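You operate a simulated robot arm through the tools that you are given. There is no shell and no other tool. Be economical: measure what you need, move in short steps, check, and stop when the job is done.

You run a simulated two-armed robot. Do the job below in one go: nothing can be reset, and whatever is moved stays where it is left.

JOB
Carry the foot stool to the care bench in both hands and tap its leg peg home.
Fine: mallet back; leave the white level on the seat, its bubble between the marks. Set down upright: square mallet.

The check looks at the end state, three seconds after you hand in, the way a careful person would. Anything else that was tipped, shoved, dropped, spilled or broken makes it a failure.

ROBOT AND FRAMES
Two 7-joint arms with two-finger parallel grippers on one trunk, on a base that drives. Base frame: it is fixed to the floor where the robot stands at the start and does not move with it; the origin is under the middle of the robot, x ahead of it, y to its left, z up; the surface under the hand at the start is at about z = 0.56. Readings come in m, degrees, newtons and seconds.
The left shoulder is at the start at [0.05, 0.158, 1.183], the right one opposite. With the tool pointing down near the work surface each hand reaches from about 0.1 to 0.52 m from the robot's upright axis, wherever it stands, measured 20 degrees to its own side. Places, roughly: blue-band peg [-1.2, -0.7, 0.9]; care bench top [-1.4, -1.5, 0.8]; green-band peg [-1.2, -0.9, 0.9]; red-band leg peg [0.6, -0.1, 0.8]; round mallet [2.25, -1.25, 0.75]; square mallet [-1.25, -1, 0.75]; white level [-1, -1, 0.75]; yellow-band peg [-1.2, -0.8, 0.9]. Payload 3.91 kg a hand.
Tool frame (each hand has its own): the origin (TCP) lies between the finger pads and is the grasp point; the fingertips stand 0.03 m ahead of it; z points along the fingers, y is the line along which they close. The gripper opens to 0.11 m. The fingers are 0.02 m wide and 0.01 m thick; the gripper's body (0.048 by 0.112 m) begins 0.055 m behind the TCP.
Orientation is that of the tool frame in the base frame, as a unit quaternion [w, x, y, z]. With the fingers straight down and closing along the base's y, the tool's x points along the base's -x, its y along +y and its z along -z.

CONTROLS
- The arms move only by the tool arm_command. It takes "left_moves", "right_moves" or both (then of equal length, played together; a hand with none holds still); each is a list of rows, each a list of 3 entries, a list of its own where there are three numbers: the turn, a rotation vector about the tool's x, y, z in units of 45 degrees (1.0 is 45 degrees), then the shift along the tool's x, y, z in units of 100 mm (1.0 is 100 mm), then the opening, from 0 (shut) to 1 (fully open). In form: [[[rx, ry, rz], [x, y, z], claw], ...]. A call has 1 to 20 rows; each row is the pose to reach, as a shift and turn from the pose commanded when the call began, along the tool's axes at that moment. A call with a number of a shift or a turn outside -1 to 1 is refused whole. Each row takes 0.2 s and may step no farther than 0.05 m and 8.6 degrees from the row before; otherwise, or with a gripper value out of range, the whole call is refused. Where a pose cannot be reached the arm comes as near as it can. A force on the tool above 40 N (or 10 N above the force at the start of the call, whichever is more), or a blocked arm, ends the call early, and 0.2 s more pass. The fingers move at their own pace (about 0.153 m/s each) and stop on an object; they squeeze with about 20 N. The grip force told is the motor's: it shows also when the fingers shut on nothing. Time passes only in rows, and 0.2 s behind the last, so rows that repeat a pose let the fingers close. It gives the time, the measured TCP pose, the force on the tool (base axes), the opening and the grip force at its end, in the units of the frame above (readings bear some noise), with the torque about the TCP (base axes, N m) and any sound that the robot's microphone picked up, and new pictures: "pictures" is both (left out), scene, wrist or none (wrist: the cameras of the hands that moved).
- Cameras (640 x 400 px; columns grow to the right, rows downward): "scene" is now at [0.1265, -0.0112, 1.317]; the picture's right is [-0.16, -0.99, 0.00], its down [-0.60, 0.09, -0.80] and it looks along [0.79, -0.12, -0.60] (base axes); focal length 224 px, centre (320, 200). "left" rides on the left gripper at [0.072, -0.017, -0.103] in its tool frame; the picture's right is [0.23, 0.97, 0.00], its down [-0.76, 0.18, -0.62] and it looks along [-0.61, 0.14, 0.78] (tool axes); focal length 222 px, centre (320, 200). "right" rides on the right gripper at [0.073, 0.017, -0.103] in its tool frame; the picture's right is [-0.23, 0.97, 0.00], its down [-0.76, -0.18, -0.62] and it looks along [-0.61, -0.14, 0.78] (tool axes); focal length 222 px, centre (320, 200). There is no depth. A picture from a camera that has moved, and an enlarged one, comes with that camera's place and axes in the base frame and with its lens.
- lift_body(by): slides the trunk up (or, below 0, down) by that many m; the arms and the scene camera ride with it, the base frame stays. It gives what a move gives, with no picture.
- base_move(legs): drives the robot by 1 to 6 legs, each [ahead, turn to the left] in m and degrees, along the robot's own axes; the way and the turn of a leg run together, so that a leg with both is an arc; at most 1.5 m and 180 degrees a leg. The arms and the cameras ride along, it lands a little off, and it stops where it bumps. It gives what a move gives, and a new picture of the scene camera.
- head_to(pan, tilt): turns the head with the scene camera to pan (to the left, within 80 degrees either way) and tilt (down, from -29 to 69), counted from straight ahead of the robot. It gives what a move gives, and a new picture of the scene camera.
- close_up(camera, box): a new picture of the part [left, top, right, bottom] of that camera's present view, enlarged. The clock stands still meanwhile.
- close_job(): hands the job in; it is judged then, once.

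Work in short steps. Places have to be worked out from the pictures, the camera data and where the tool is seen: move nearer, look again, correct. Check each grasp and each placing, and mend what went wrong. You have 120 turns and 260 pictures in all, those below and enlarged ones among them. Open the grippers and draw the arms clear of the work before you hand the job in, unless the task says otherwise; then end with one line.

The tools are called after "Emit:" as name(argument=value, ...) on one line, values as JSON. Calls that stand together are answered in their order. arm_command: Moves the arms, as the interface text tells. Its arguments: {"type":"object","properties":{"left_moves":{"type":"array","items":{"type":"array"}},"right_moves":{"type":"array","items":{"type":"array"}},"pictures":{"type":"string","enum":["both","scene","wrist","none"]}},"required":[]} The other tools are called the same way: lift_body (by) slides the trunk up or down; base_move (legs) drives the base; head_to (pan, tilt) turns the head that bears the scene camera; close_up (camera, box) takes an enlarged picture of a part of a camera's view; close_job () hands the job in.

At the start:

```text
clock: 0.0
left_position: [0.4745, 0.0985, 1.1919]
left_tool_rot: [0.0, 0.0, 1.0, 0.001]
left_wrist_force: [-0.8, -0.1, -0.2]
left_torque: [-0.01, 0.04, 0.0]
left_opening: 0.1101
left_grip_force: 0.1
right_position: [0.336, -0.2236, 1.153]
right_tool_rot: [0.0, 0.001, 1.0, 0.0]
right_wrist_force: [0.2, 0.9, 0.4]
right_torque: [0.0, 0.03, 0.0]
right_opening: 0.1101
right_grip_force: 0.0
trunk travel left (down, up): [-0.425, 0.057]
robot x, y, heading: [-0.0019, -0.0003, 0.1]
head pan, tilt: [-9.0, 37.2]
```

scene: 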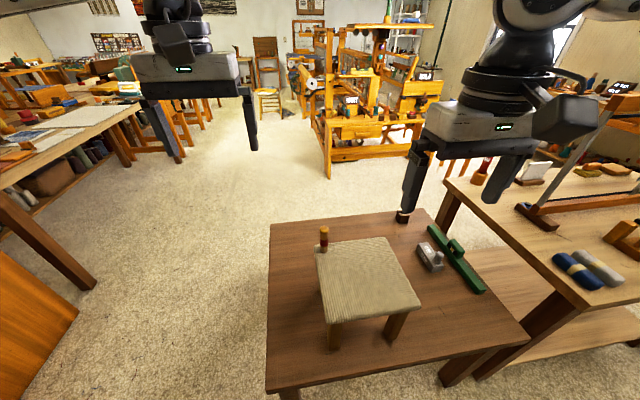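
right: 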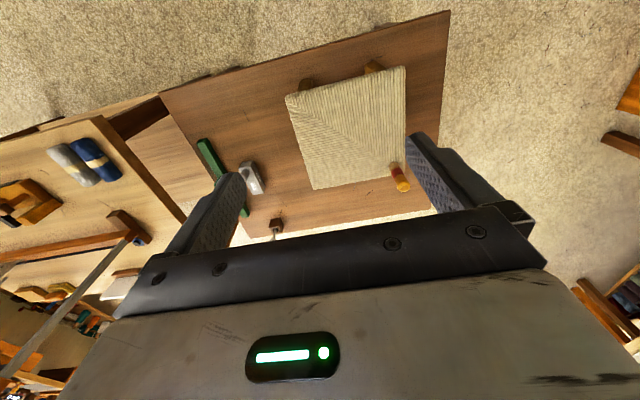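
left: 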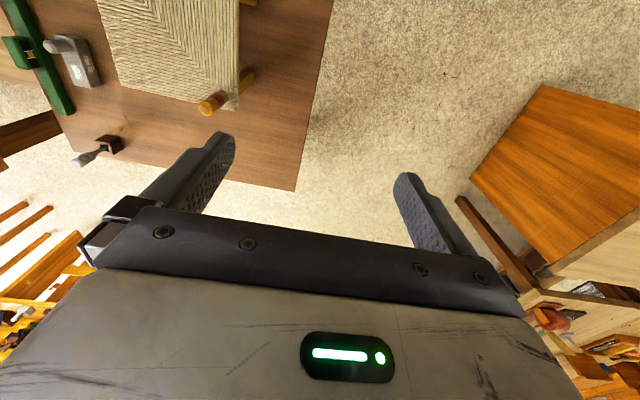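

The stool stands on the table ahead, with the red-banded peg at its far left corner. I'll take an enlarged look at the stool, then look around toward the care bench.

Emit:
close_up(camera="scene", box=[240, 200, 540, 400])

Emit:
head_to(pan=-80, tilt=25)

```text
2.00 times, centred on (390, 300) of scene
camera zoom: at [0.1265, -0.0112, 1.317], right [-0.16, -0.99, 0.0], down [-0.6, 0.09, -0.8], along [0.79, -0.12, -0.6], focal length 448 px, centre (180, 0)
```

zoom: 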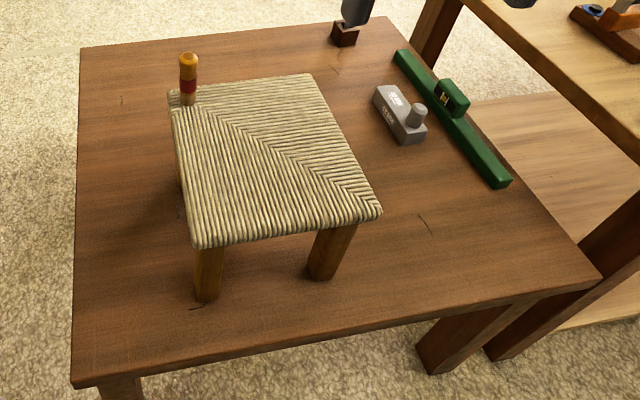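

```text
clock: 1.4
left_position: [0.4733, 0.0971, 1.1903]
left_tool_rot: [0.001, 0.0, 1.0, 0.001]
left_wrist_force: [0.6, 0.0, 0.4]
left_torque: [-0.04, 0.01, 0.0]
left_opening: 0.1101
left_grip_force: 0.0
right_position: [0.3362, -0.2246, 1.1538]
right_tool_rot: [-0.001, 0.002, 1.0, 0.0]
right_wrist_force: [0.6, -0.7, -0.6]
right_torque: [-0.01, 0.04, 0.02]
right_opening: 0.1102
right_grip_force: 0.0
trunk travel left (down, up): [-0.425, 0.057]
robot x, y, heading: [-0.0003, -0.0028, -0.1]
head pan, tilt: [-80.0, 25.0]
camera scene: at [0.0569, -0.0884, 1.3361], right [-0.98, -0.17, 0.0], down [-0.07, 0.42, -0.91], along [0.16, -0.89, -0.42], focal length 224 px, centre (320, 200)
```

scene: 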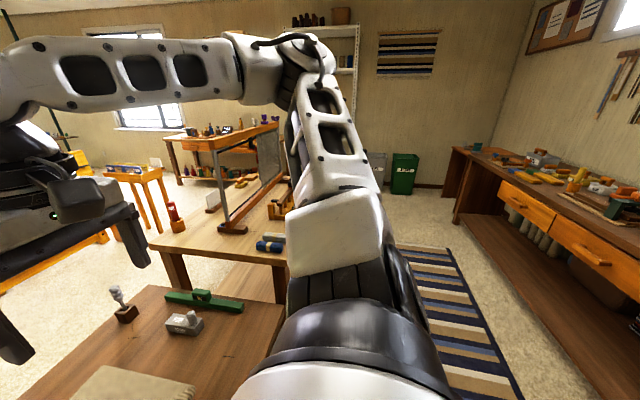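

From here the care bench isn't well in view. I'll back off from the table a little and turn right to see the care bench area.

Emit:
base_move(legs=[[-0.3, 0], [0, -90]])

Emit:
head_to(pan=-40, tilt=30)

```text
clock: 7.3
left_position: [-0.2137, -0.4765, 1.1916]
left_tool_rot: [0.0, 0.718, 0.696, -0.001]
left_wrist_force: [0.4, 0.2, -0.4]
left_torque: [0.01, 0.0, -0.01]
left_opening: 0.1099
left_grip_force: 0.1
right_position: [-0.5304, -0.328, 1.154]
right_tool_rot: [0.0, 0.719, 0.695, 0.0]
right_wrist_force: [-0.4, 0.3, -0.2]
right_torque: [0.01, 0.01, 0.01]
right_opening: 0.1098
right_grip_force: 0.0
trunk travel left (down, up): [-0.425, 0.057]
robot x, y, heading: [-0.2956, 0.001, -91.7]
head pan, tilt: [-80.0, 25.0]
camera scene: at [-0.3871, -0.0504, 1.3361], right [-0.14, 0.99, 0.0], down [0.42, 0.06, -0.91], along [-0.9, -0.13, -0.42], focal length 224 px, centre (320, 200)
```

scene: 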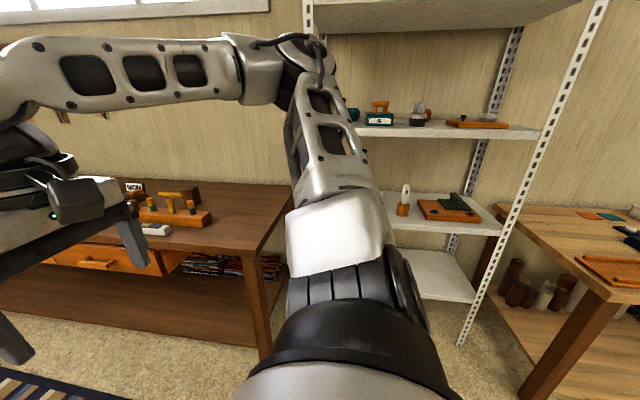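

```text
clock: 8.4
left_position: [-0.2131, -0.4773, 1.1923]
left_tool_rot: [0.0, 0.719, 0.695, -0.001]
left_wrist_force: [-0.3, 0.9, -0.2]
left_torque: [-0.02, 0.03, 0.02]
left_opening: 0.11
left_grip_force: 0.0
right_position: [-0.5313, -0.3285, 1.1516]
right_tool_rot: [-0.001, 0.719, 0.695, 0.0]
right_wrist_force: [-0.1, 0.5, 0.8]
right_torque: [0.02, 0.02, -0.01]
right_opening: 0.1101
right_grip_force: 0.1
trunk travel left (down, up): [-0.425, 0.057]
robot x, y, heading: [-0.2948, 0.0, -92.1]
head pan, tilt: [-40.0, 30.0]
camera scene: at [-0.3562, -0.1047, 1.3282], right [-0.74, 0.67, 0.0], down [0.33, 0.37, -0.87], along [-0.58, -0.64, -0.5], focal length 224 px, centre (320, 200)
```

scene: 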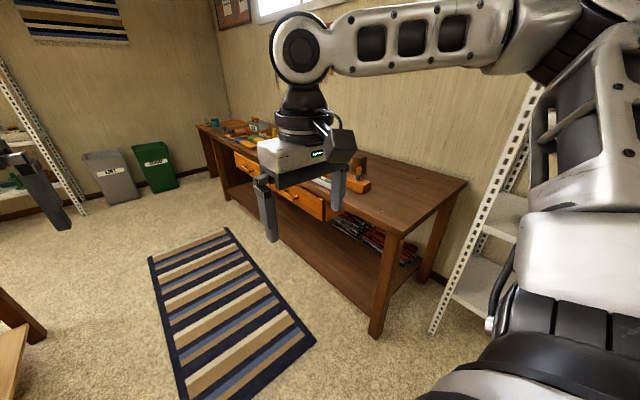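

The care bench is along the wall at about x −1.2, hidden by my right hand. I'll drive to face it squarely from about 0.7 m away.

Emit:
base_move(legs=[[1.0, 0], [0, -88]])

Emit:
head_to(pan=0, tilt=35)

```text
clock: 17.5
left_position: [-0.8221, -1.1391, 1.1932]
left_tool_rot: [0.0, 1.0, 0.0, -0.001]
left_wrist_force: [0.4, 0.5, -0.7]
left_torque: [0.0, 0.01, -0.01]
left_opening: 0.1101
left_grip_force: 0.1
right_position: [-0.6827, -0.8162, 1.1533]
right_tool_rot: [-0.001, 1.0, -0.002, 0.0]
right_wrist_force: [0.7, 0.3, -0.3]
right_torque: [-0.01, -0.01, -0.01]
right_opening: 0.11
right_grip_force: 0.1
trunk travel left (down, up): [-0.425, 0.057]
robot x, y, heading: [-0.3496, -1.039, 180.0]
head pan, tilt: [-40.0, 30.0]
camera scene: at [-0.4568, -0.9802, 1.3281], right [0.64, 0.76, 0.0], down [0.38, -0.32, -0.87], along [-0.66, 0.56, -0.5], focal length 224 px, centre (320, 200)
```

scene: 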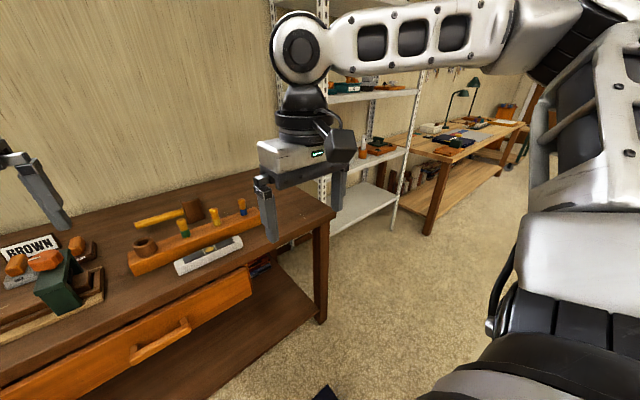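

```text
clock: 18.5
left_position: [-0.8214, -1.1377, 1.1918]
left_tool_rot: [0.0, 1.0, -0.001, -0.001]
left_wrist_force: [0.1, -0.2, 0.7]
left_torque: [-0.01, 0.0, 0.01]
left_opening: 0.1099
left_grip_force: 0.1
right_position: [-0.6847, -0.8161, 1.1536]
right_tool_rot: [0.0, 1.0, -0.001, 0.0]
right_wrist_force: [0.1, -0.6, -0.8]
right_torque: [-0.01, 0.04, 0.05]
right_opening: 0.1099
right_grip_force: 0.1
trunk travel left (down, up): [-0.425, 0.057]
robot x, y, heading: [-0.3458, -1.0415, 179.8]
head pan, tilt: [0.0, 35.0]
camera scene: at [-0.4757, -1.0383, 1.3204], right [0.0, 1.0, 0.0], down [0.57, 0.0, -0.82], along [-0.82, 0.0, -0.57], focal length 224 px, centre (320, 200)
```

scene: 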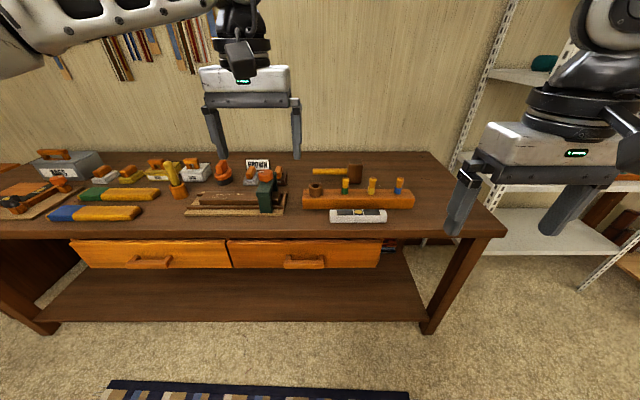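

Emit:
close_up(camera="scene", box=[280, 140, 440, 240])

Emit:
close_up(camera="scene", box=[0, 130, 300, 260])

```text
4.00 times, centred on (360, 190) of scene
camera zoom: at [-0.4757, -1.0383, 1.3204], right [0.0, 1.0, 0.0], down [0.57, 0.0, -0.82], along [-0.82, 0.0, -0.57], focal length 896 px, centre (160, 240)
```

zoom: 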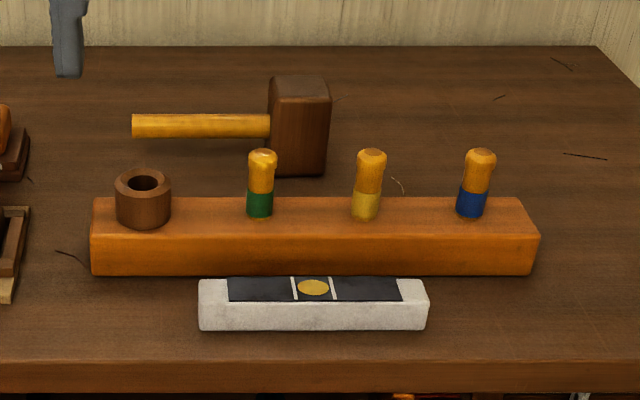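

```text
2.13 times, centred on (150, 195) of scene
camera zoom: at [-0.4757, -1.0383, 1.3204], right [0.0, 1.0, 0.0], down [0.57, 0.0, -0.82], along [-0.82, 0.0, -0.57], focal length 478 px, centre (683, 211)
```

zoom: 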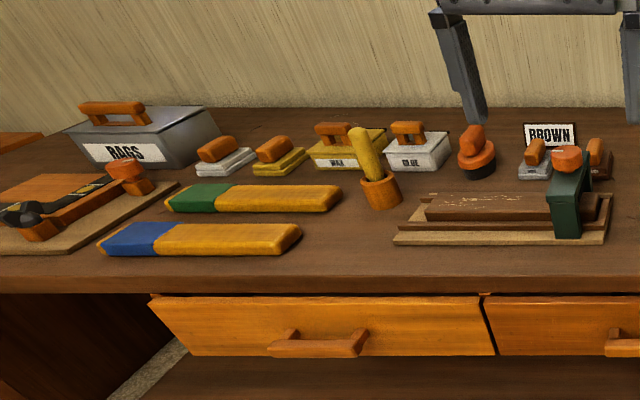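

The bench has a rack of three banded pegs (home depth reference), the square mallet standing on its head's face behind it, and the white level in front. Now I'll check the left end of the bench for free room, and the right side gap.

Emit:
head_to(pan=50, tilt=30)

Emit:
head_to(pan=-22, tilt=40)

```text
clock: 19.7
left_position: [-0.8222, -1.1378, 1.1917]
left_tool_rot: [-0.001, 1.0, -0.001, -0.001]
left_wrist_force: [0.2, 0.2, 0.0]
left_torque: [0.0, 0.01, 0.02]
left_opening: 0.1099
left_grip_force: 0.1
right_position: [-0.6837, -0.8155, 1.1533]
right_tool_rot: [0.0, 1.0, -0.002, 0.0]
right_wrist_force: [0.1, 0.4, -1.3]
right_torque: [0.01, 0.03, -0.01]
right_opening: 0.1098
right_grip_force: 0.1
trunk travel left (down, up): [-0.425, 0.057]
robot x, y, heading: [-0.3482, -1.0373, 179.9]
head pan, tilt: [50.0, 30.0]
camera scene: at [-0.446, -1.1077, 1.3281], right [-0.76, 0.64, 0.0], down [0.32, 0.38, -0.87], along [-0.56, -0.66, -0.5], focal length 224 px, centre (320, 200)
```

scene: 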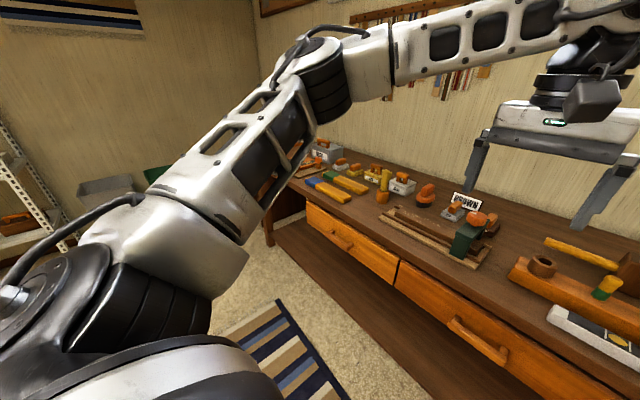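

```text
clock: 21.2
left_position: [-0.8225, -1.1384, 1.1914]
left_tool_rot: [0.0, 1.0, -0.001, -0.001]
left_wrist_force: [0.3, 0.7, 0.3]
left_torque: [0.04, -0.01, 0.02]
left_opening: 0.1101
left_grip_force: 0.2
right_position: [-0.6839, -0.816, 1.1533]
right_tool_rot: [0.0, 1.0, -0.001, 0.001]
right_wrist_force: [0.4, -0.9, 0.0]
right_torque: [0.01, 0.01, 0.02]
right_opening: 0.11
right_grip_force: 0.2
trunk travel left (down, up): [-0.425, 0.057]
robot x, y, heading: [-0.3467, -1.0417, 179.9]
head pan, tilt: [-22.0, 40.0]
camera scene: at [-0.4665, -1.0067, 1.3128], right [0.38, 0.93, 0.0], down [0.6, -0.24, -0.77], along [-0.71, 0.29, -0.64], focal length 224 px, centre (320, 200)
```

scene: 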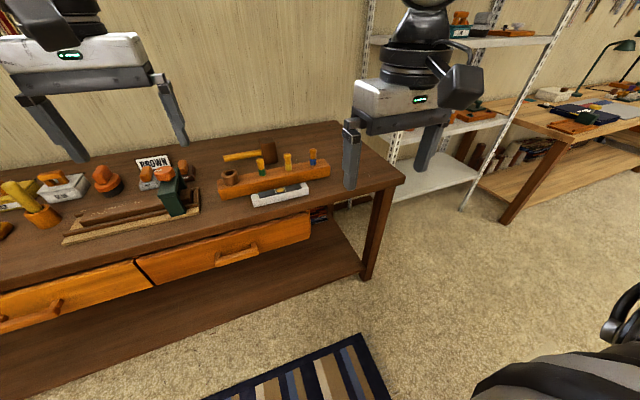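

The only free spot is the right end of the bench, beside the peg rack, around (−1.2, −0.54). I'll drive back to stand squarely in front of the stool.

Emit:
base_move(legs=[[0, -90], [0.845, 0], [0, -90]])

Emit:
head_to(pan=0, tilt=45)

```text
clock: 33.4
left_position: [0.1498, -0.0964, 1.1917]
left_tool_rot: [0.002, 0.014, 1.0, 0.0]
left_wrist_force: [0.2, 0.7, -0.5]
left_torque: [0.03, -0.02, 0.0]
left_opening: 0.1101
left_grip_force: 0.0
right_position: [0.0013, -0.414, 1.1532]
right_tool_rot: [0.0, 0.016, 1.0, -0.001]
right_wrist_force: [0.2, 0.4, 0.2]
right_torque: [-0.03, -0.01, 0.03]
right_opening: 0.11
right_grip_force: 0.1
trunk travel left (down, up): [-0.425, 0.057]
robot x, y, heading: [-0.3263, -0.1804, -1.7]
head pan, tilt: [-22.0, 40.0]
camera scene: at [-0.2082, -0.213, 1.3128], right [-0.4, -0.92, 0.0], down [-0.59, 0.26, -0.77], along [0.7, -0.31, -0.64], focal length 224 px, centre (320, 200)
```

scene: 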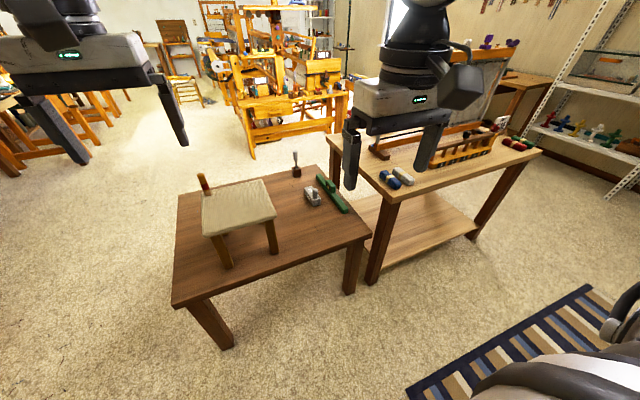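

```text
clock: 34.3
left_position: [0.1511, -0.0968, 1.1922]
left_tool_rot: [0.0, 0.015, 1.0, 0.0]
left_wrist_force: [0.4, 0.0, 0.6]
left_torque: [0.0, -0.01, 0.0]
left_opening: 0.11
left_grip_force: 0.1
right_position: [0.0019, -0.4141, 1.1531]
right_tool_rot: [0.0, 0.017, 1.0, -0.001]
right_wrist_force: [0.3, -0.3, 0.0]
right_torque: [-0.02, 0.0, 0.0]
right_opening: 0.1101
right_grip_force: 0.2
trunk travel left (down, up): [-0.425, 0.057]
robot x, y, heading: [-0.3249, -0.1802, -1.9]
head pan, tilt: [0.0, 45.0]
camera scene: at [-0.2047, -0.1812, 1.3056], right [-0.03, -1.0, 0.0], down [-0.71, 0.02, -0.71], along [0.71, -0.02, -0.71], focal length 224 px, centre (320, 200)
```

scene: 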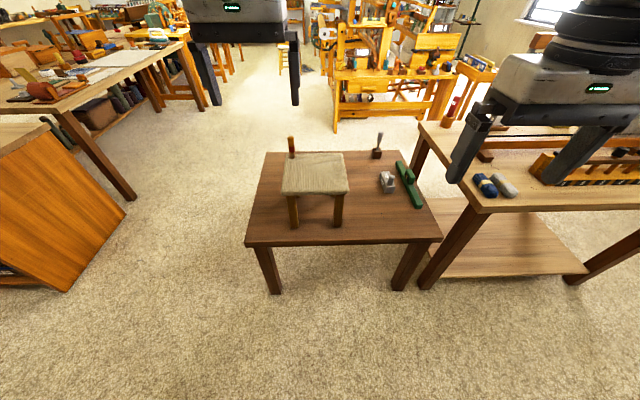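

Emit:
close_up(camera="scene", box=[240, 120, 450, 260])

Emit:
base_move(legs=[[0.2, 1.8]])

```text
2.86 times, centred on (345, 190) of scene
camera zoom: at [-0.2047, -0.1812, 1.3056], right [-0.03, -1.0, 0.0], down [-0.71, 0.02, -0.71], along [0.71, -0.02, -0.71], focal length 640 px, centre (249, 229)
```

zoom: 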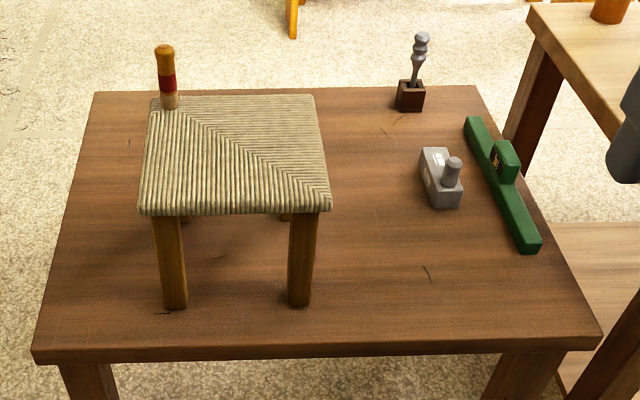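

```text
clock: 35.9
left_position: [0.3523, -0.0844, 1.1917]
left_tool_rot: [0.001, -0.001, 1.0, -0.001]
left_wrist_force: [1.0, 0.7, -0.4]
left_torque: [0.0, 0.02, 0.0]
left_opening: 0.1104
left_grip_force: 0.1
right_position: [0.2142, -0.4067, 1.1535]
right_tool_rot: [0.0, -0.001, 1.0, -0.001]
right_wrist_force: [0.8, -0.7, -0.7]
right_torque: [-0.01, 0.04, -0.02]
right_opening: 0.1096
right_grip_force: 0.0
trunk travel left (down, up): [-0.425, 0.057]
robot x, y, heading: [-0.1244, -0.1797, -0.1]
head pan, tilt: [0.0, 45.0]
camera scene: at [0.0001, -0.1803, 1.3054], right [0.0, -1.0, 0.0], down [-0.71, 0.0, -0.71], along [0.71, 0.0, -0.71], focal length 224 px, centre (320, 200)
```

scene: 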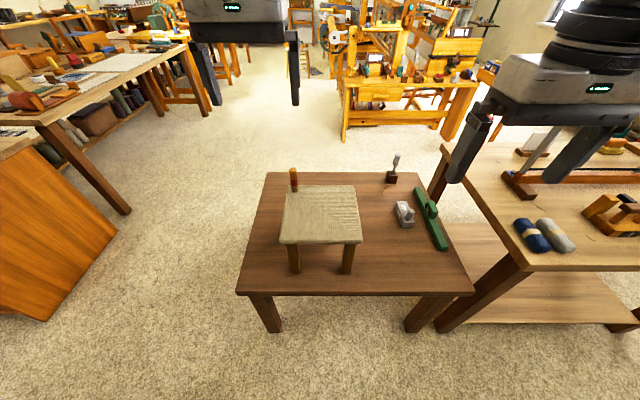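

I'll zoom for triangulating the stool, and also glance at the round mallet to see how mallets are stored.

Emit:
close_up(camera="scene", box=[230, 150, 480, 310])

Emit:
close_up(camera="scene", box=[390, 20, 510, 95])

```text
2.50 times, centred on (355, 230) of scene
camera zoom: at [0.0001, -0.1803, 1.3054], right [0.0, -1.0, 0.0], down [-0.71, 0.0, -0.71], along [0.71, 0.0, -0.71], focal length 560 px, centre (232, 125)
```

zoom: 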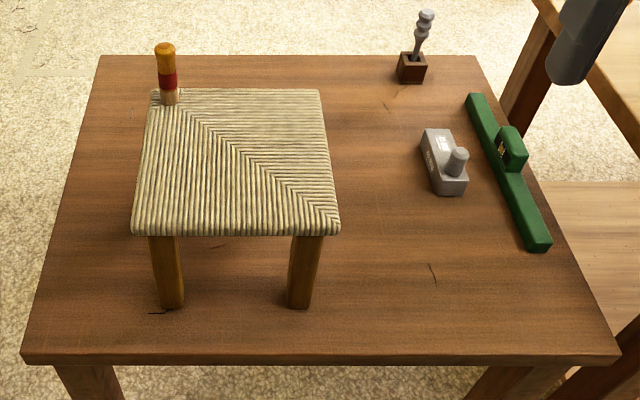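

```text
5.33 times, centred on (450, 58) of scene
camera zoom: at [0.0001, -0.1803, 1.3054], right [0.0, -1.0, 0.0], down [-0.71, 0.0, -0.71], along [0.71, 0.0, -0.71], focal length 1194 px, centre (-373, 960)
```

zoom: 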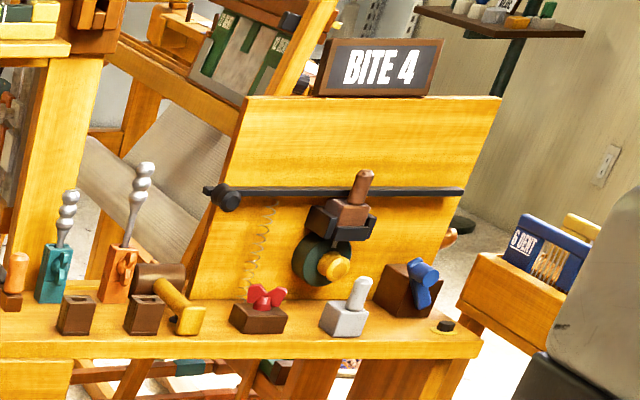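

Seat triangulates to about 0.24 m square, centre ≈ (0.48, −0.185), top z ≈ 0.775, with the peg's band about 25 mm above the seat. I'll drive up to the table so the stool is ~0.49 m ahead.

Emit:
base_move(legs=[[0.115, 0]])

Emit:
arm_command(left_moves=[[[0.1625, -0.0435, -0.0435], [0.083, 0.133, 0], 1], [[0.325, -0.087, -0.087], [0.167, 0.267, 0], 1], [[0.4875, -0.1305, -0.1305], [0.25, 0.4, 0], 1], [[0.65, -0.174, -0.174], [0.333, 0.533, 0], 1], [[0.8125, -0.2175, -0.2175], [0.417, 0.667, 0], 1], [[0.975, -0.261, -0.261], [0.5, 0.8, 0], 1]], right_moves=[[[-0.1625, -0.0435, 0.0435], [-0.15, -0.05, 0], 1], [[-0.325, -0.087, 0.087], [-0.3, -0.1, 0], 1], [[-0.4875, -0.1305, 0.1305], [-0.45, -0.15, 0], 1], [[-0.65, -0.174, 0.174], [-0.6, -0.2, 0], 1], [[-0.8125, -0.2175, 0.2175], [-0.75, -0.25, 0], 1], [[-0.975, -0.261, 0.261], [-0.9, -0.3, 0], 1]], pictures="none")

```text
clock: 37.1
left_position: [0.466, -0.0855, 1.1921]
left_tool_rot: [0.001, 0.0, 1.0, 0.0]
left_wrist_force: [0.8, 0.1, -0.6]
left_torque: [-0.01, 0.02, -0.04]
left_opening: 0.11
left_grip_force: 0.0
right_position: [0.3283, -0.4073, 1.1535]
right_tool_rot: [0.0, 0.001, 1.0, -0.001]
right_wrist_force: [0.4, -0.2, 0.0]
right_torque: [0.02, 0.06, 0.0]
right_opening: 0.1099
right_grip_force: 0.1
trunk travel left (down, up): [-0.425, 0.057]
robot x, y, heading: [-0.0077, -0.1809, 0.0]
head pan, tilt: [0.0, 45.0]
camera scene: at [0.1147, -0.1803, 1.3054], right [0.0, -1.0, 0.0], down [-0.71, 0.0, -0.71], along [0.71, 0.0, -0.71], focal length 224 px, centre (320, 200)
```

scene: 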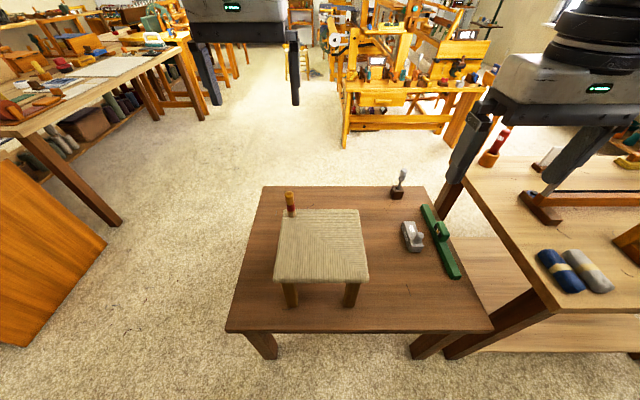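

```text
clock: 38.5
left_position: [0.4155, -0.0037, 1.1926]
left_tool_rot: [0.101, -0.099, 0.916, -0.374]
left_wrist_force: [0.5, -0.1, -0.7]
left_torque: [0.0, -0.04, 0.02]
left_opening: 0.1099
left_grip_force: 0.1
right_position: [0.4165, -0.4368, 1.1537]
right_tool_rot: [0.1, 0.1, 0.917, 0.373]
right_wrist_force: [0.3, -0.1, 0.1]
right_torque: [0.02, 0.0, 0.03]
right_opening: 0.11
right_grip_force: 0.1
trunk travel left (down, up): [-0.425, 0.057]
robot x, y, heading: [-0.0088, -0.1802, -0.3]
head pan, tilt: [0.0, 45.0]
```

Halfway there; finish the rotation for both hands.

Emit:
arm_command(left_moves=[[[0.1625, -0.0435, -0.0435], [0, 0, 0], 1], [[0.325, -0.087, -0.087], [0, 0, 0], 1], [[0.4875, -0.1305, -0.1305], [0, 0, 0], 1], [[0.65, -0.174, -0.174], [0, 0, 0], 1], [[0.8125, -0.2175, -0.2175], [0, 0, 0], 1], [[0.975, -0.261, -0.261], [0, 0, 0], 1]], right_moves=[[[-0.1625, -0.0435, 0.0435], [0, 0, 0], 1], [[-0.325, -0.087, 0.087], [0, 0, 0], 1], [[-0.4875, -0.1305, 0.1305], [0, 0, 0], 1], [[-0.65, -0.174, 0.174], [0, 0, 0], 1], [[-0.8125, -0.2175, 0.2175], [0, 0, 0], 1], [[-0.975, -0.261, 0.261], [0, 0, 0], 1]], pictures="scene")

```text
clock: 39.9
left_position: [0.4162, -0.0036, 1.1912]
left_tool_rot: [-0.185, 0.183, -0.681, 0.684]
left_wrist_force: [0.3, 0.7, 0.7]
left_torque: [0.01, 0.02, -0.01]
left_opening: 0.11
left_grip_force: 0.0
right_position: [0.418, -0.4369, 1.1531]
right_tool_rot: [0.185, 0.184, 0.682, 0.683]
right_wrist_force: [0.3, -0.3, -0.4]
right_torque: [0.03, -0.01, 0.0]
right_opening: 0.11
right_grip_force: 0.1
trunk travel left (down, up): [-0.425, 0.057]
robot x, y, heading: [-0.009, -0.1868, -0.2]
head pan, tilt: [0.0, 45.0]
camera scene: at [0.1139, -0.1803, 1.3056], right [0.0, -1.0, 0.0], down [-0.71, 0.0, -0.71], along [0.71, 0.0, -0.71], focal length 224 px, centre (320, 200)
```

scene: 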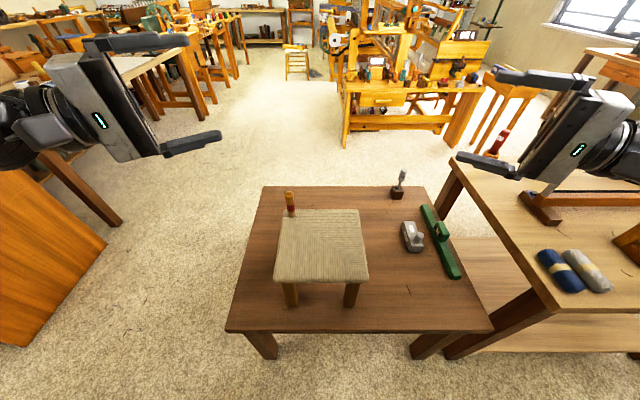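

Orientation is right. I'll back the left hand off slightly, then lower the trunk.

Emit:
arm_command(left_moves=[[[0, 0, 0], [0, 0.1, -0.3], 1], [[0, 0, 0], [0, 0.38, -0.6], 1]], pictures="none")

Emit:
lift_body(by=-0.3)

Emit:
head_to(pan=0, tilt=35)

```text
clock: 40.5
left_position: [0.3863, 0.0467, 1.1554]
left_tool_rot: [-0.185, 0.182, -0.682, 0.684]
left_wrist_force: [-0.2, 0.8, -0.4]
left_torque: [-0.03, 0.01, 0.0]
left_opening: 0.11
left_grip_force: 0.0
right_position: [0.4176, -0.4376, 1.1531]
right_tool_rot: [0.184, 0.184, 0.683, 0.682]
right_wrist_force: [0.0, 0.0, -0.1]
right_torque: [0.0, -0.01, 0.0]
right_opening: 0.1097
right_grip_force: 0.0
trunk travel left (down, up): [-0.425, 0.057]
robot x, y, heading: [-0.0086, -0.1807, -0.1]
head pan, tilt: [0.0, 45.0]
```

```text
clock: 43.5
left_position: [0.3848, 0.0466, 0.8553]
left_tool_rot: [-0.184, 0.182, -0.682, 0.684]
left_wrist_force: [-0.6, -0.7, -0.2]
left_torque: [0.03, 0.02, 0.02]
left_opening: 0.1101
left_grip_force: 0.0
right_position: [0.4182, -0.4386, 0.853]
right_tool_rot: [0.184, 0.184, 0.682, 0.683]
right_wrist_force: [0.4, 0.0, -0.1]
right_torque: [-0.02, 0.0, 0.02]
right_opening: 0.1101
right_grip_force: 0.1
trunk travel left (down, up): [-0.125, 0.357]
robot x, y, heading: [-0.0072, -0.1848, -0.2]
head pan, tilt: [0.0, 45.0]
```

```text
clock: 44.2
left_position: [0.3854, 0.0471, 0.8558]
left_tool_rot: [-0.184, 0.183, -0.683, 0.683]
left_wrist_force: [0.1, 0.5, -0.4]
left_torque: [0.04, -0.01, -0.01]
left_opening: 0.1102
left_grip_force: 0.0
right_position: [0.4172, -0.4371, 0.8522]
right_tool_rot: [0.185, 0.183, 0.683, 0.683]
right_wrist_force: [-0.2, 0.0, 1.0]
right_torque: [-0.01, -0.02, 0.01]
right_opening: 0.1101
right_grip_force: 0.1
trunk travel left (down, up): [-0.125, 0.357]
robot x, y, heading: [-0.0074, -0.1815, 0.2]
head pan, tilt: [0.0, 35.0]
camera scene: at [0.1205, -0.1803, 1.0203], right [0.0, -1.0, 0.0], down [-0.57, 0.0, -0.82], along [0.82, 0.0, -0.57], focal length 224 px, centre (320, 200)
```

scene: 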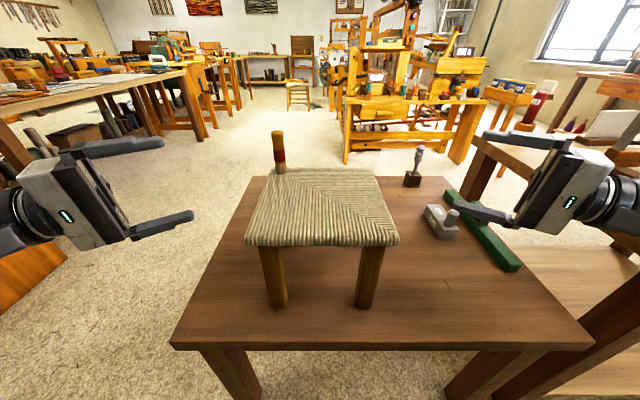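

A close-up at this new height gives a sharper fix on seat height and thickness.

Emit:
close_up(camera="scene", box=[220, 120, 420, 320])

Emit:
arm_command(left_moves=[[[0, 0, 0], [0, 0, 0], 1]], right_moves=[[[0, 0, 0], [0, 0, 0], 1]], pictures="wrist")

```text
2.00 times, centred on (320, 220) of scene
camera zoom: at [0.1205, -0.1803, 1.0203], right [0.0, -1.0, 0.0], down [-0.57, 0.0, -0.82], along [0.82, 0.0, -0.57], focal length 448 px, centre (320, 160)
```

zoom: 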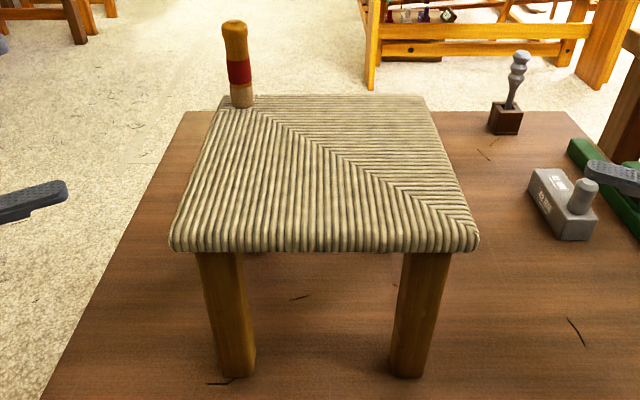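

```text
clock: 44.6
left_position: [0.3862, 0.0464, 0.8555]
left_tool_rot: [-0.183, 0.183, -0.683, 0.683]
left_wrist_force: [-0.2, 0.1, -0.2]
left_torque: [-0.01, 0.04, -0.02]
left_opening: 0.1102
left_grip_force: 0.0
right_position: [0.4188, -0.4367, 0.8527]
right_tool_rot: [0.185, 0.184, 0.683, 0.683]
right_wrist_force: [-0.2, -0.1, -0.2]
right_torque: [0.02, 0.04, 0.01]
right_opening: 0.1101
right_grip_force: 0.1
trunk travel left (down, up): [-0.125, 0.357]
robot x, y, heading: [-0.0075, -0.1787, 0.0]
head pan, tilt: [0.0, 35.0]
camera right: at [0.3032, -0.4908, 0.8699], right [0.2, -0.11, 0.97], down [0.35, -0.92, -0.18], along [0.92, 0.37, -0.14], focal length 222 px, centre (320, 200)
camera left: at [0.2712, 0.1, 0.8717], right [-0.19, -0.11, -0.97], down [0.35, 0.92, -0.18], along [0.92, -0.37, -0.14], focal length 222 px, centre (320, 200)
```

right: 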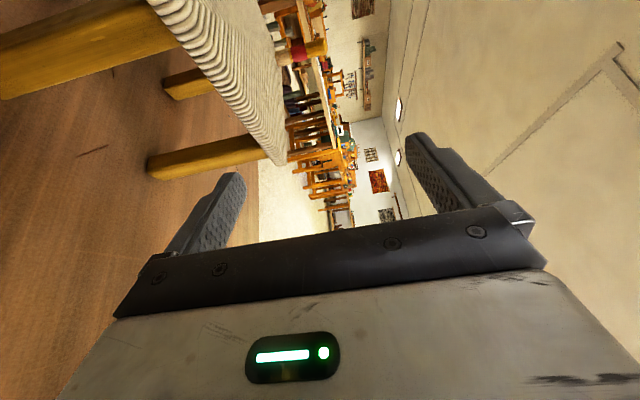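
left: 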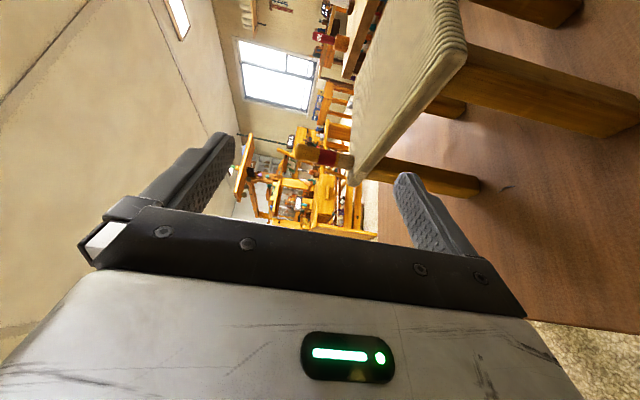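

The seat is a plain slab about 0.03 m thick with legs beneath. I'll move both hands to pre-grasp at seat height, ~0.12 m outside the grasp points.

Emit:
arm_command(left_moves=[[[0, 0, 0], [-0.059, 0.31, 0.138], 1], [[0, 0, 0], [-0.118, 0.62, 0.276], 1], [[0, 0, 0], [-0.177, 0.935, 0.414], 1], [[0, 0, 0], [-0.177, 0.935, 0.414], 1]], right_moves=[[[0, 0, 0], [0.068, -0.3, 0.145], 1], [[0, 0, 0], [0.137, -0.61, 0.29], 1], [[0, 0, 0], [0.205, -0.91, 0.436], 1], [[0, 0, 0], [0.205, -0.91, 0.436], 1]], pictures="both")

```text
clock: 45.6
left_position: [0.4223, 0.0218, 0.76]
left_tool_rot: [-0.183, 0.182, -0.682, 0.684]
left_wrist_force: [-0.6, -0.2, 0.3]
left_torque: [-0.04, 0.03, -0.01]
left_opening: 0.1099
left_grip_force: 0.0
right_position: [0.4225, -0.3905, 0.7628]
right_tool_rot: [0.184, 0.184, 0.683, 0.683]
right_wrist_force: [0.3, -0.2, -0.1]
right_torque: [0.05, -0.03, 0.01]
right_opening: 0.1096
right_grip_force: 0.1
trunk travel left (down, up): [-0.125, 0.357]
robot x, y, heading: [-0.0109, -0.1818, 0.1]
head pan, tilt: [0.0, 35.0]
camera scene: at [0.1205, -0.1803, 1.0204], right [0.0, -1.0, 0.0], down [-0.57, 0.0, -0.82], along [0.82, 0.0, -0.57], focal length 224 px, centre (320, 200)
camera right: at [0.3081, -0.4433, 0.7801], right [0.2, -0.11, 0.97], down [0.35, -0.92, -0.18], along [0.92, 0.37, -0.14], focal length 222 px, centre (320, 200)
camera left: at [0.3068, 0.0749, 0.7762], right [-0.19, -0.11, -0.97], down [0.35, 0.92, -0.18], along [0.92, -0.37, -0.14], focal length 222 px, centre (320, 200)
```

scene: 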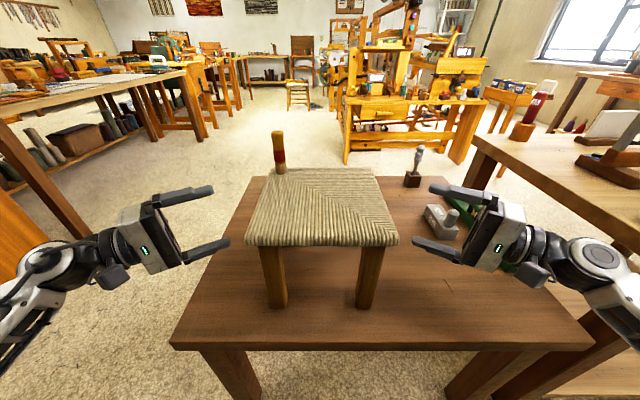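
right: 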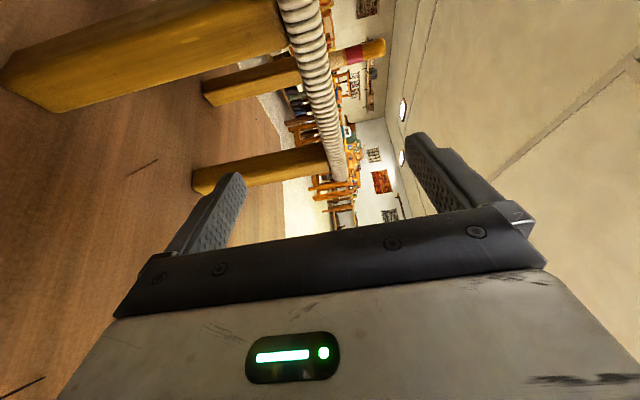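
left: 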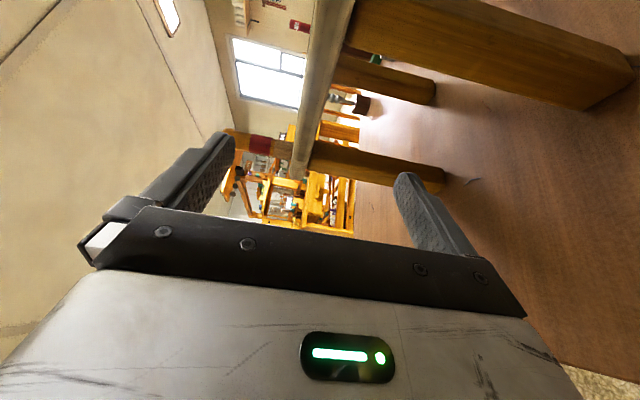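

Both gripper mouths straddle the slab. Advancing 0.12 m along the fingers.

Emit:
arm_command(left_moves=[[[0, 0, 0], [0, 0, 0.4], 1], [[0, 0, 0], [0, 0, 0.8], 1], [[0, 0, 0], [0, 0, 1.0], 1], [[0, 0, 0], [0, 0, 1.0], 1]], right_moves=[[[0, 0, 0], [0, 0, 0.4], 1], [[0, 0, 0], [0, 0, 0.8], 1], [[0, 0, 0], [0, 0, 1.0], 1], [[0, 0, 0], [0, 0, 1.0], 1]], pictures="both")

```text
clock: 46.6
left_position: [0.4724, -0.0666, 0.7604]
left_tool_rot: [-0.184, 0.182, -0.683, 0.683]
left_wrist_force: [0.0, -0.3, -0.4]
left_torque: [0.02, 0.02, 0.01]
left_opening: 0.1098
left_grip_force: 0.1
right_position: [0.4727, -0.3011, 0.7648]
right_tool_rot: [0.183, 0.184, 0.683, 0.683]
right_wrist_force: [0.1, -0.8, 1.1]
right_torque: [0.01, 0.0, 0.02]
right_opening: 0.1101
right_grip_force: 0.1
trunk travel left (down, up): [-0.125, 0.357]
robot x, y, heading: [-0.0093, -0.1821, -0.1]
head pan, tilt: [0.0, 35.0]
camera scene: at [0.1205, -0.1803, 1.0204], right [0.0, -1.0, 0.0], down [-0.57, 0.0, -0.82], along [0.82, 0.0, -0.57], focal length 224 px, centre (320, 200)
camera right: at [0.358, -0.3549, 0.7808], right [0.2, -0.11, 0.97], down [0.35, -0.92, -0.18], along [0.92, 0.37, -0.14], focal length 222 px, centre (320, 200)
camera left: at [0.3569, -0.0128, 0.7769], right [-0.2, -0.11, -0.97], down [0.35, 0.92, -0.18], along [0.92, -0.37, -0.14], focal length 222 px, centre (320, 200)
```

scene: 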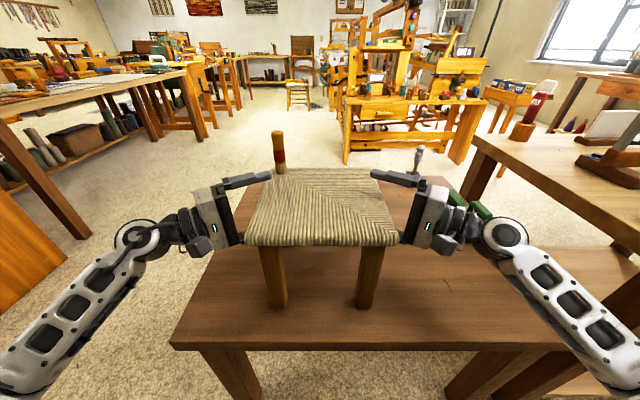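
right: 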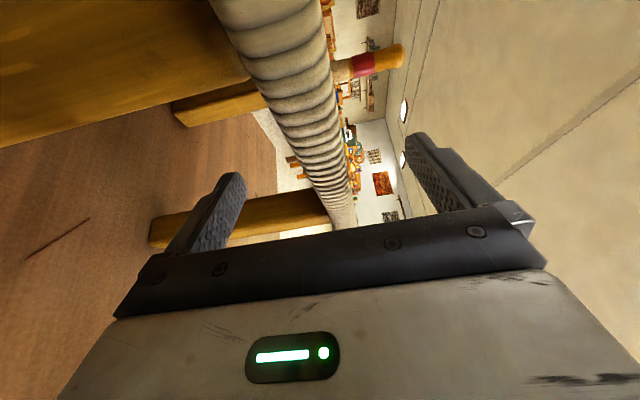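
left: 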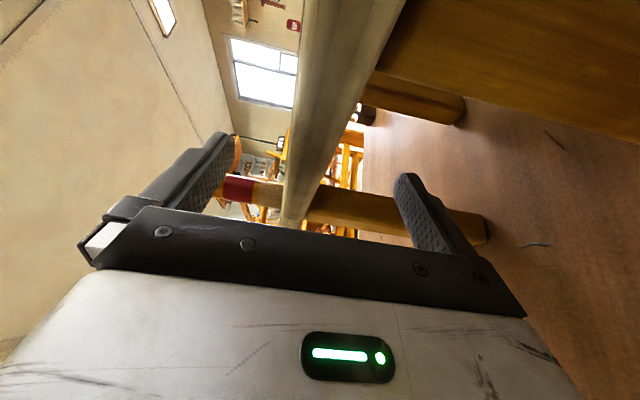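

Fingers straddle the slab; advance the last 20 mm and close both grippers.

Emit:
arm_command(left_moves=[[[0, 0, 0], [0, 0, 0.2], 1], [[0, 0, 0], [0, 0, 0.2], 0.6], [[0, 0, 0], [0, 0, 0.2], 0.4], [[0, 0, 0], [0, 0, 0.2], 0], [[0, 0, 0], [0, 0, 0.2], 0], [[0, 0, 0], [0, 0, 0.2], 0]], right_moves=[[[0, 0, 0], [0, -0.03, 0.2], 1], [[0, 0, 0], [0, -0.03, 0.2], 0.6], [[0, 0, 0], [0, -0.03, 0.2], 0.4], [[0, 0, 0], [0, -0.03, 0.2], 0], [[0, 0, 0], [0, -0.03, 0.2], 0], [[0, 0, 0], [0, -0.03, 0.2], 0]], pictures="both")

```text
clock: 47.8
left_position: [0.4832, -0.083, 0.7709]
left_tool_rot: [-0.19, 0.178, -0.675, 0.69]
left_wrist_force: [-0.2, -1.0, 11.9]
left_torque: [0.71, 0.9, -0.34]
left_opening: 0.0231
left_grip_force: 20.2
right_position: [0.4823, -0.2846, 0.7709]
right_tool_rot: [0.19, 0.18, 0.676, 0.689]
right_wrist_force: [-0.9, 0.9, 12.7]
right_torque: [-0.77, 0.97, 0.32]
right_opening: 0.023
right_grip_force: 19.8
trunk travel left (down, up): [-0.125, 0.357]
robot x, y, heading: [-0.0083, -0.1818, 0.3]
head pan, tilt: [0.0, 35.0]
stopped in row 5 (left hand): the force on the tool passed its limit at 42 N (the readings are from after the stop); the commanded pose is now the measured one
camera scene: at [0.1197, -0.1804, 1.0201], right [0.0, -1.0, 0.0], down [-0.57, 0.0, -0.82], along [0.82, 0.0, -0.57], focal length 224 px, centre (320, 200)
camera right: at [0.3669, -0.3383, 0.7845], right [0.18, -0.13, 0.98], down [0.35, -0.92, -0.18], along [0.92, 0.37, -0.12], focal length 222 px, centre (320, 200)
camera left: at [0.3687, -0.0303, 0.7842], right [-0.18, -0.13, -0.98], down [0.35, 0.92, -0.18], along [0.92, -0.37, -0.12], focal length 222 px, centre (320, 200)
```

scene: 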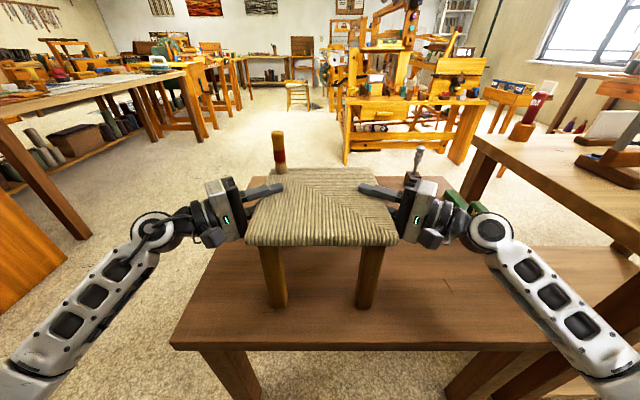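
right: 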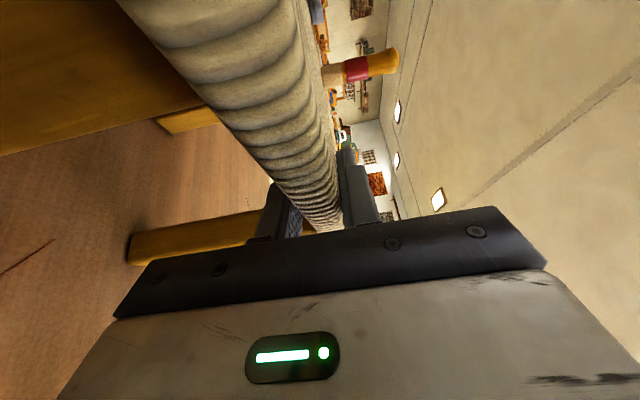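
left: 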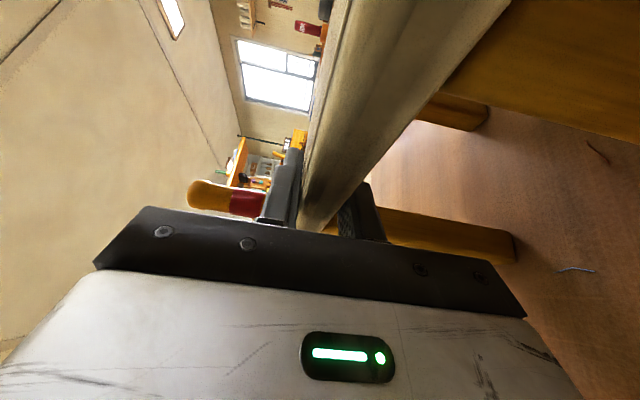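

Gripped on 23 mm of slab at z≈0.771, both hands near 20 N. I'll lift a little with the trunk and check it hangs level.

Emit:
lift_body(by=0.04)

Emit:
close_up(camera="scene", box=[160, 110, 480, 350])

```text
clock: 48.6
left_position: [0.4858, -0.0835, 0.807]
left_tool_rot: [-0.188, 0.181, -0.678, 0.687]
left_wrist_force: [1.0, -1.3, -6.4]
left_torque: [1.02, 0.0, 0.06]
left_opening: 0.0218
left_grip_force: 20.1
right_position: [0.4833, -0.2844, 0.8066]
right_tool_rot: [0.186, 0.182, 0.679, 0.686]
right_wrist_force: [0.2, 0.7, -6.1]
right_torque: [-1.03, -0.02, -0.02]
right_opening: 0.0222
right_grip_force: 20.4
trunk travel left (down, up): [-0.165, 0.317]
robot x, y, heading: [-0.0075, -0.1833, 0.2]
head pan, tilt: [0.0, 35.0]
```

```text
1.67 times, centred on (320, 230) of scene
camera zoom: at [0.1218, -0.1803, 1.0601], right [0.0, -1.0, 0.0], down [-0.57, 0.0, -0.82], along [0.82, 0.0, -0.57], focal length 373 px, centre (320, 150)
```

zoom: 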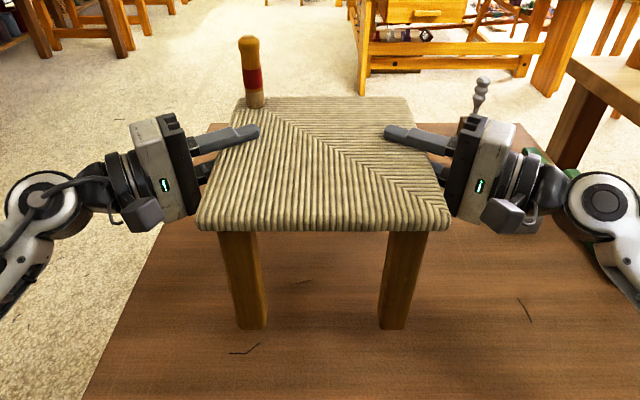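

The stool is lifted level (~1.27 kg shared evenly). I'll raise it further for clearance, then back away and turn toward the bench in stages.

Emit:
lift_body(by=0.28)

Emit:
base_move(legs=[[-0.3, 0], [0, -45]])

```text
clock: 51.5
left_position: [0.4864, -0.0837, 1.0874]
left_tool_rot: [-0.188, 0.179, -0.677, 0.688]
left_wrist_force: [-0.3, -3.4, -5.9]
left_torque: [0.81, 0.04, 0.15]
left_opening: 0.0221
left_grip_force: 20.5
right_position: [0.4841, -0.2852, 1.087]
right_tool_rot: [0.188, 0.182, 0.678, 0.687]
right_wrist_force: [0.9, 3.2, -5.1]
right_torque: [-0.73, -0.04, -0.25]
right_opening: 0.0223
right_grip_force: 20.2
trunk travel left (down, up): [-0.445, 0.037]
robot x, y, heading: [-0.0108, -0.1844, -0.1]
head pan, tilt: [0.0, 35.0]
```

```text
clock: 55.5
left_position: [0.111, -0.4589, 1.0869]
left_tool_rot: [0.088, -0.092, -0.694, 0.708]
left_wrist_force: [-3.2, -3.1, -4.8]
left_torque: [0.58, -0.5, 0.05]
left_opening: 0.0223
left_grip_force: 19.8
right_position: [-0.032, -0.602, 1.0868]
right_tool_rot: [0.435, 0.426, 0.559, 0.564]
right_wrist_force: [2.8, 2.5, -5.9]
right_torque: [-0.54, 0.46, -0.11]
right_opening: 0.0222
right_grip_force: 19.8
trunk travel left (down, up): [-0.445, 0.037]
robot x, y, heading: [-0.3116, -0.1873, -44.6]
head pan, tilt: [0.0, 35.0]
camera scene: at [-0.2164, -0.2705, 1.3402], right [-0.7, -0.71, 0.0], down [-0.41, 0.4, -0.82], along [0.58, -0.58, -0.57], focal length 224 px, centre (320, 200)
```

scene: 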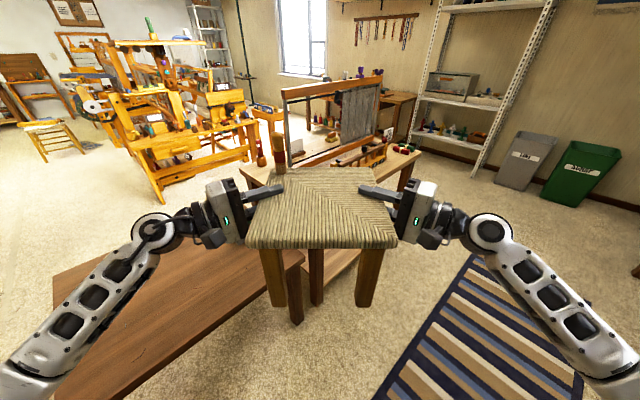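

Grip is stable. Continue: turn to −90°, go to y≈−0.54, turn to face the bench.

Emit:
base_move(legs=[[0, -45.4], [0.355, 0], [0, -90]])

```text
clock: 63.8
left_position: [-0.8232, -0.5976, 1.0873]
left_tool_rot: [0.694, -0.682, -0.159, 0.167]
left_wrist_force: [0.4, 0.3, -5.9]
left_torque: [-0.75, 0.0, 0.0]
left_opening: 0.0222
left_grip_force: 20.2
right_position: [-0.8089, -0.3969, 1.0871]
right_tool_rot: [0.681, 0.672, -0.202, -0.209]
right_wrist_force: [-0.3, -0.2, -5.6]
right_torque: [0.73, 0.0, -0.03]
right_opening: 0.0223
right_grip_force: 20.1
trunk travel left (down, up): [-0.445, 0.037]
robot x, y, heading: [-0.3251, -0.5298, 176.9]
head pan, tilt: [0.0, 35.0]
camera scene: at [-0.4521, -0.5198, 1.3402], right [0.06, 1.0, 0.0], down [0.57, -0.04, -0.82], along [-0.82, 0.05, -0.57], focal length 224 px, centre (320, 200)
```

scene: 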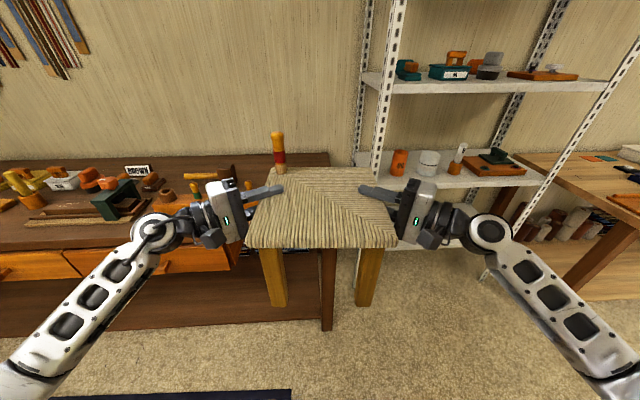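

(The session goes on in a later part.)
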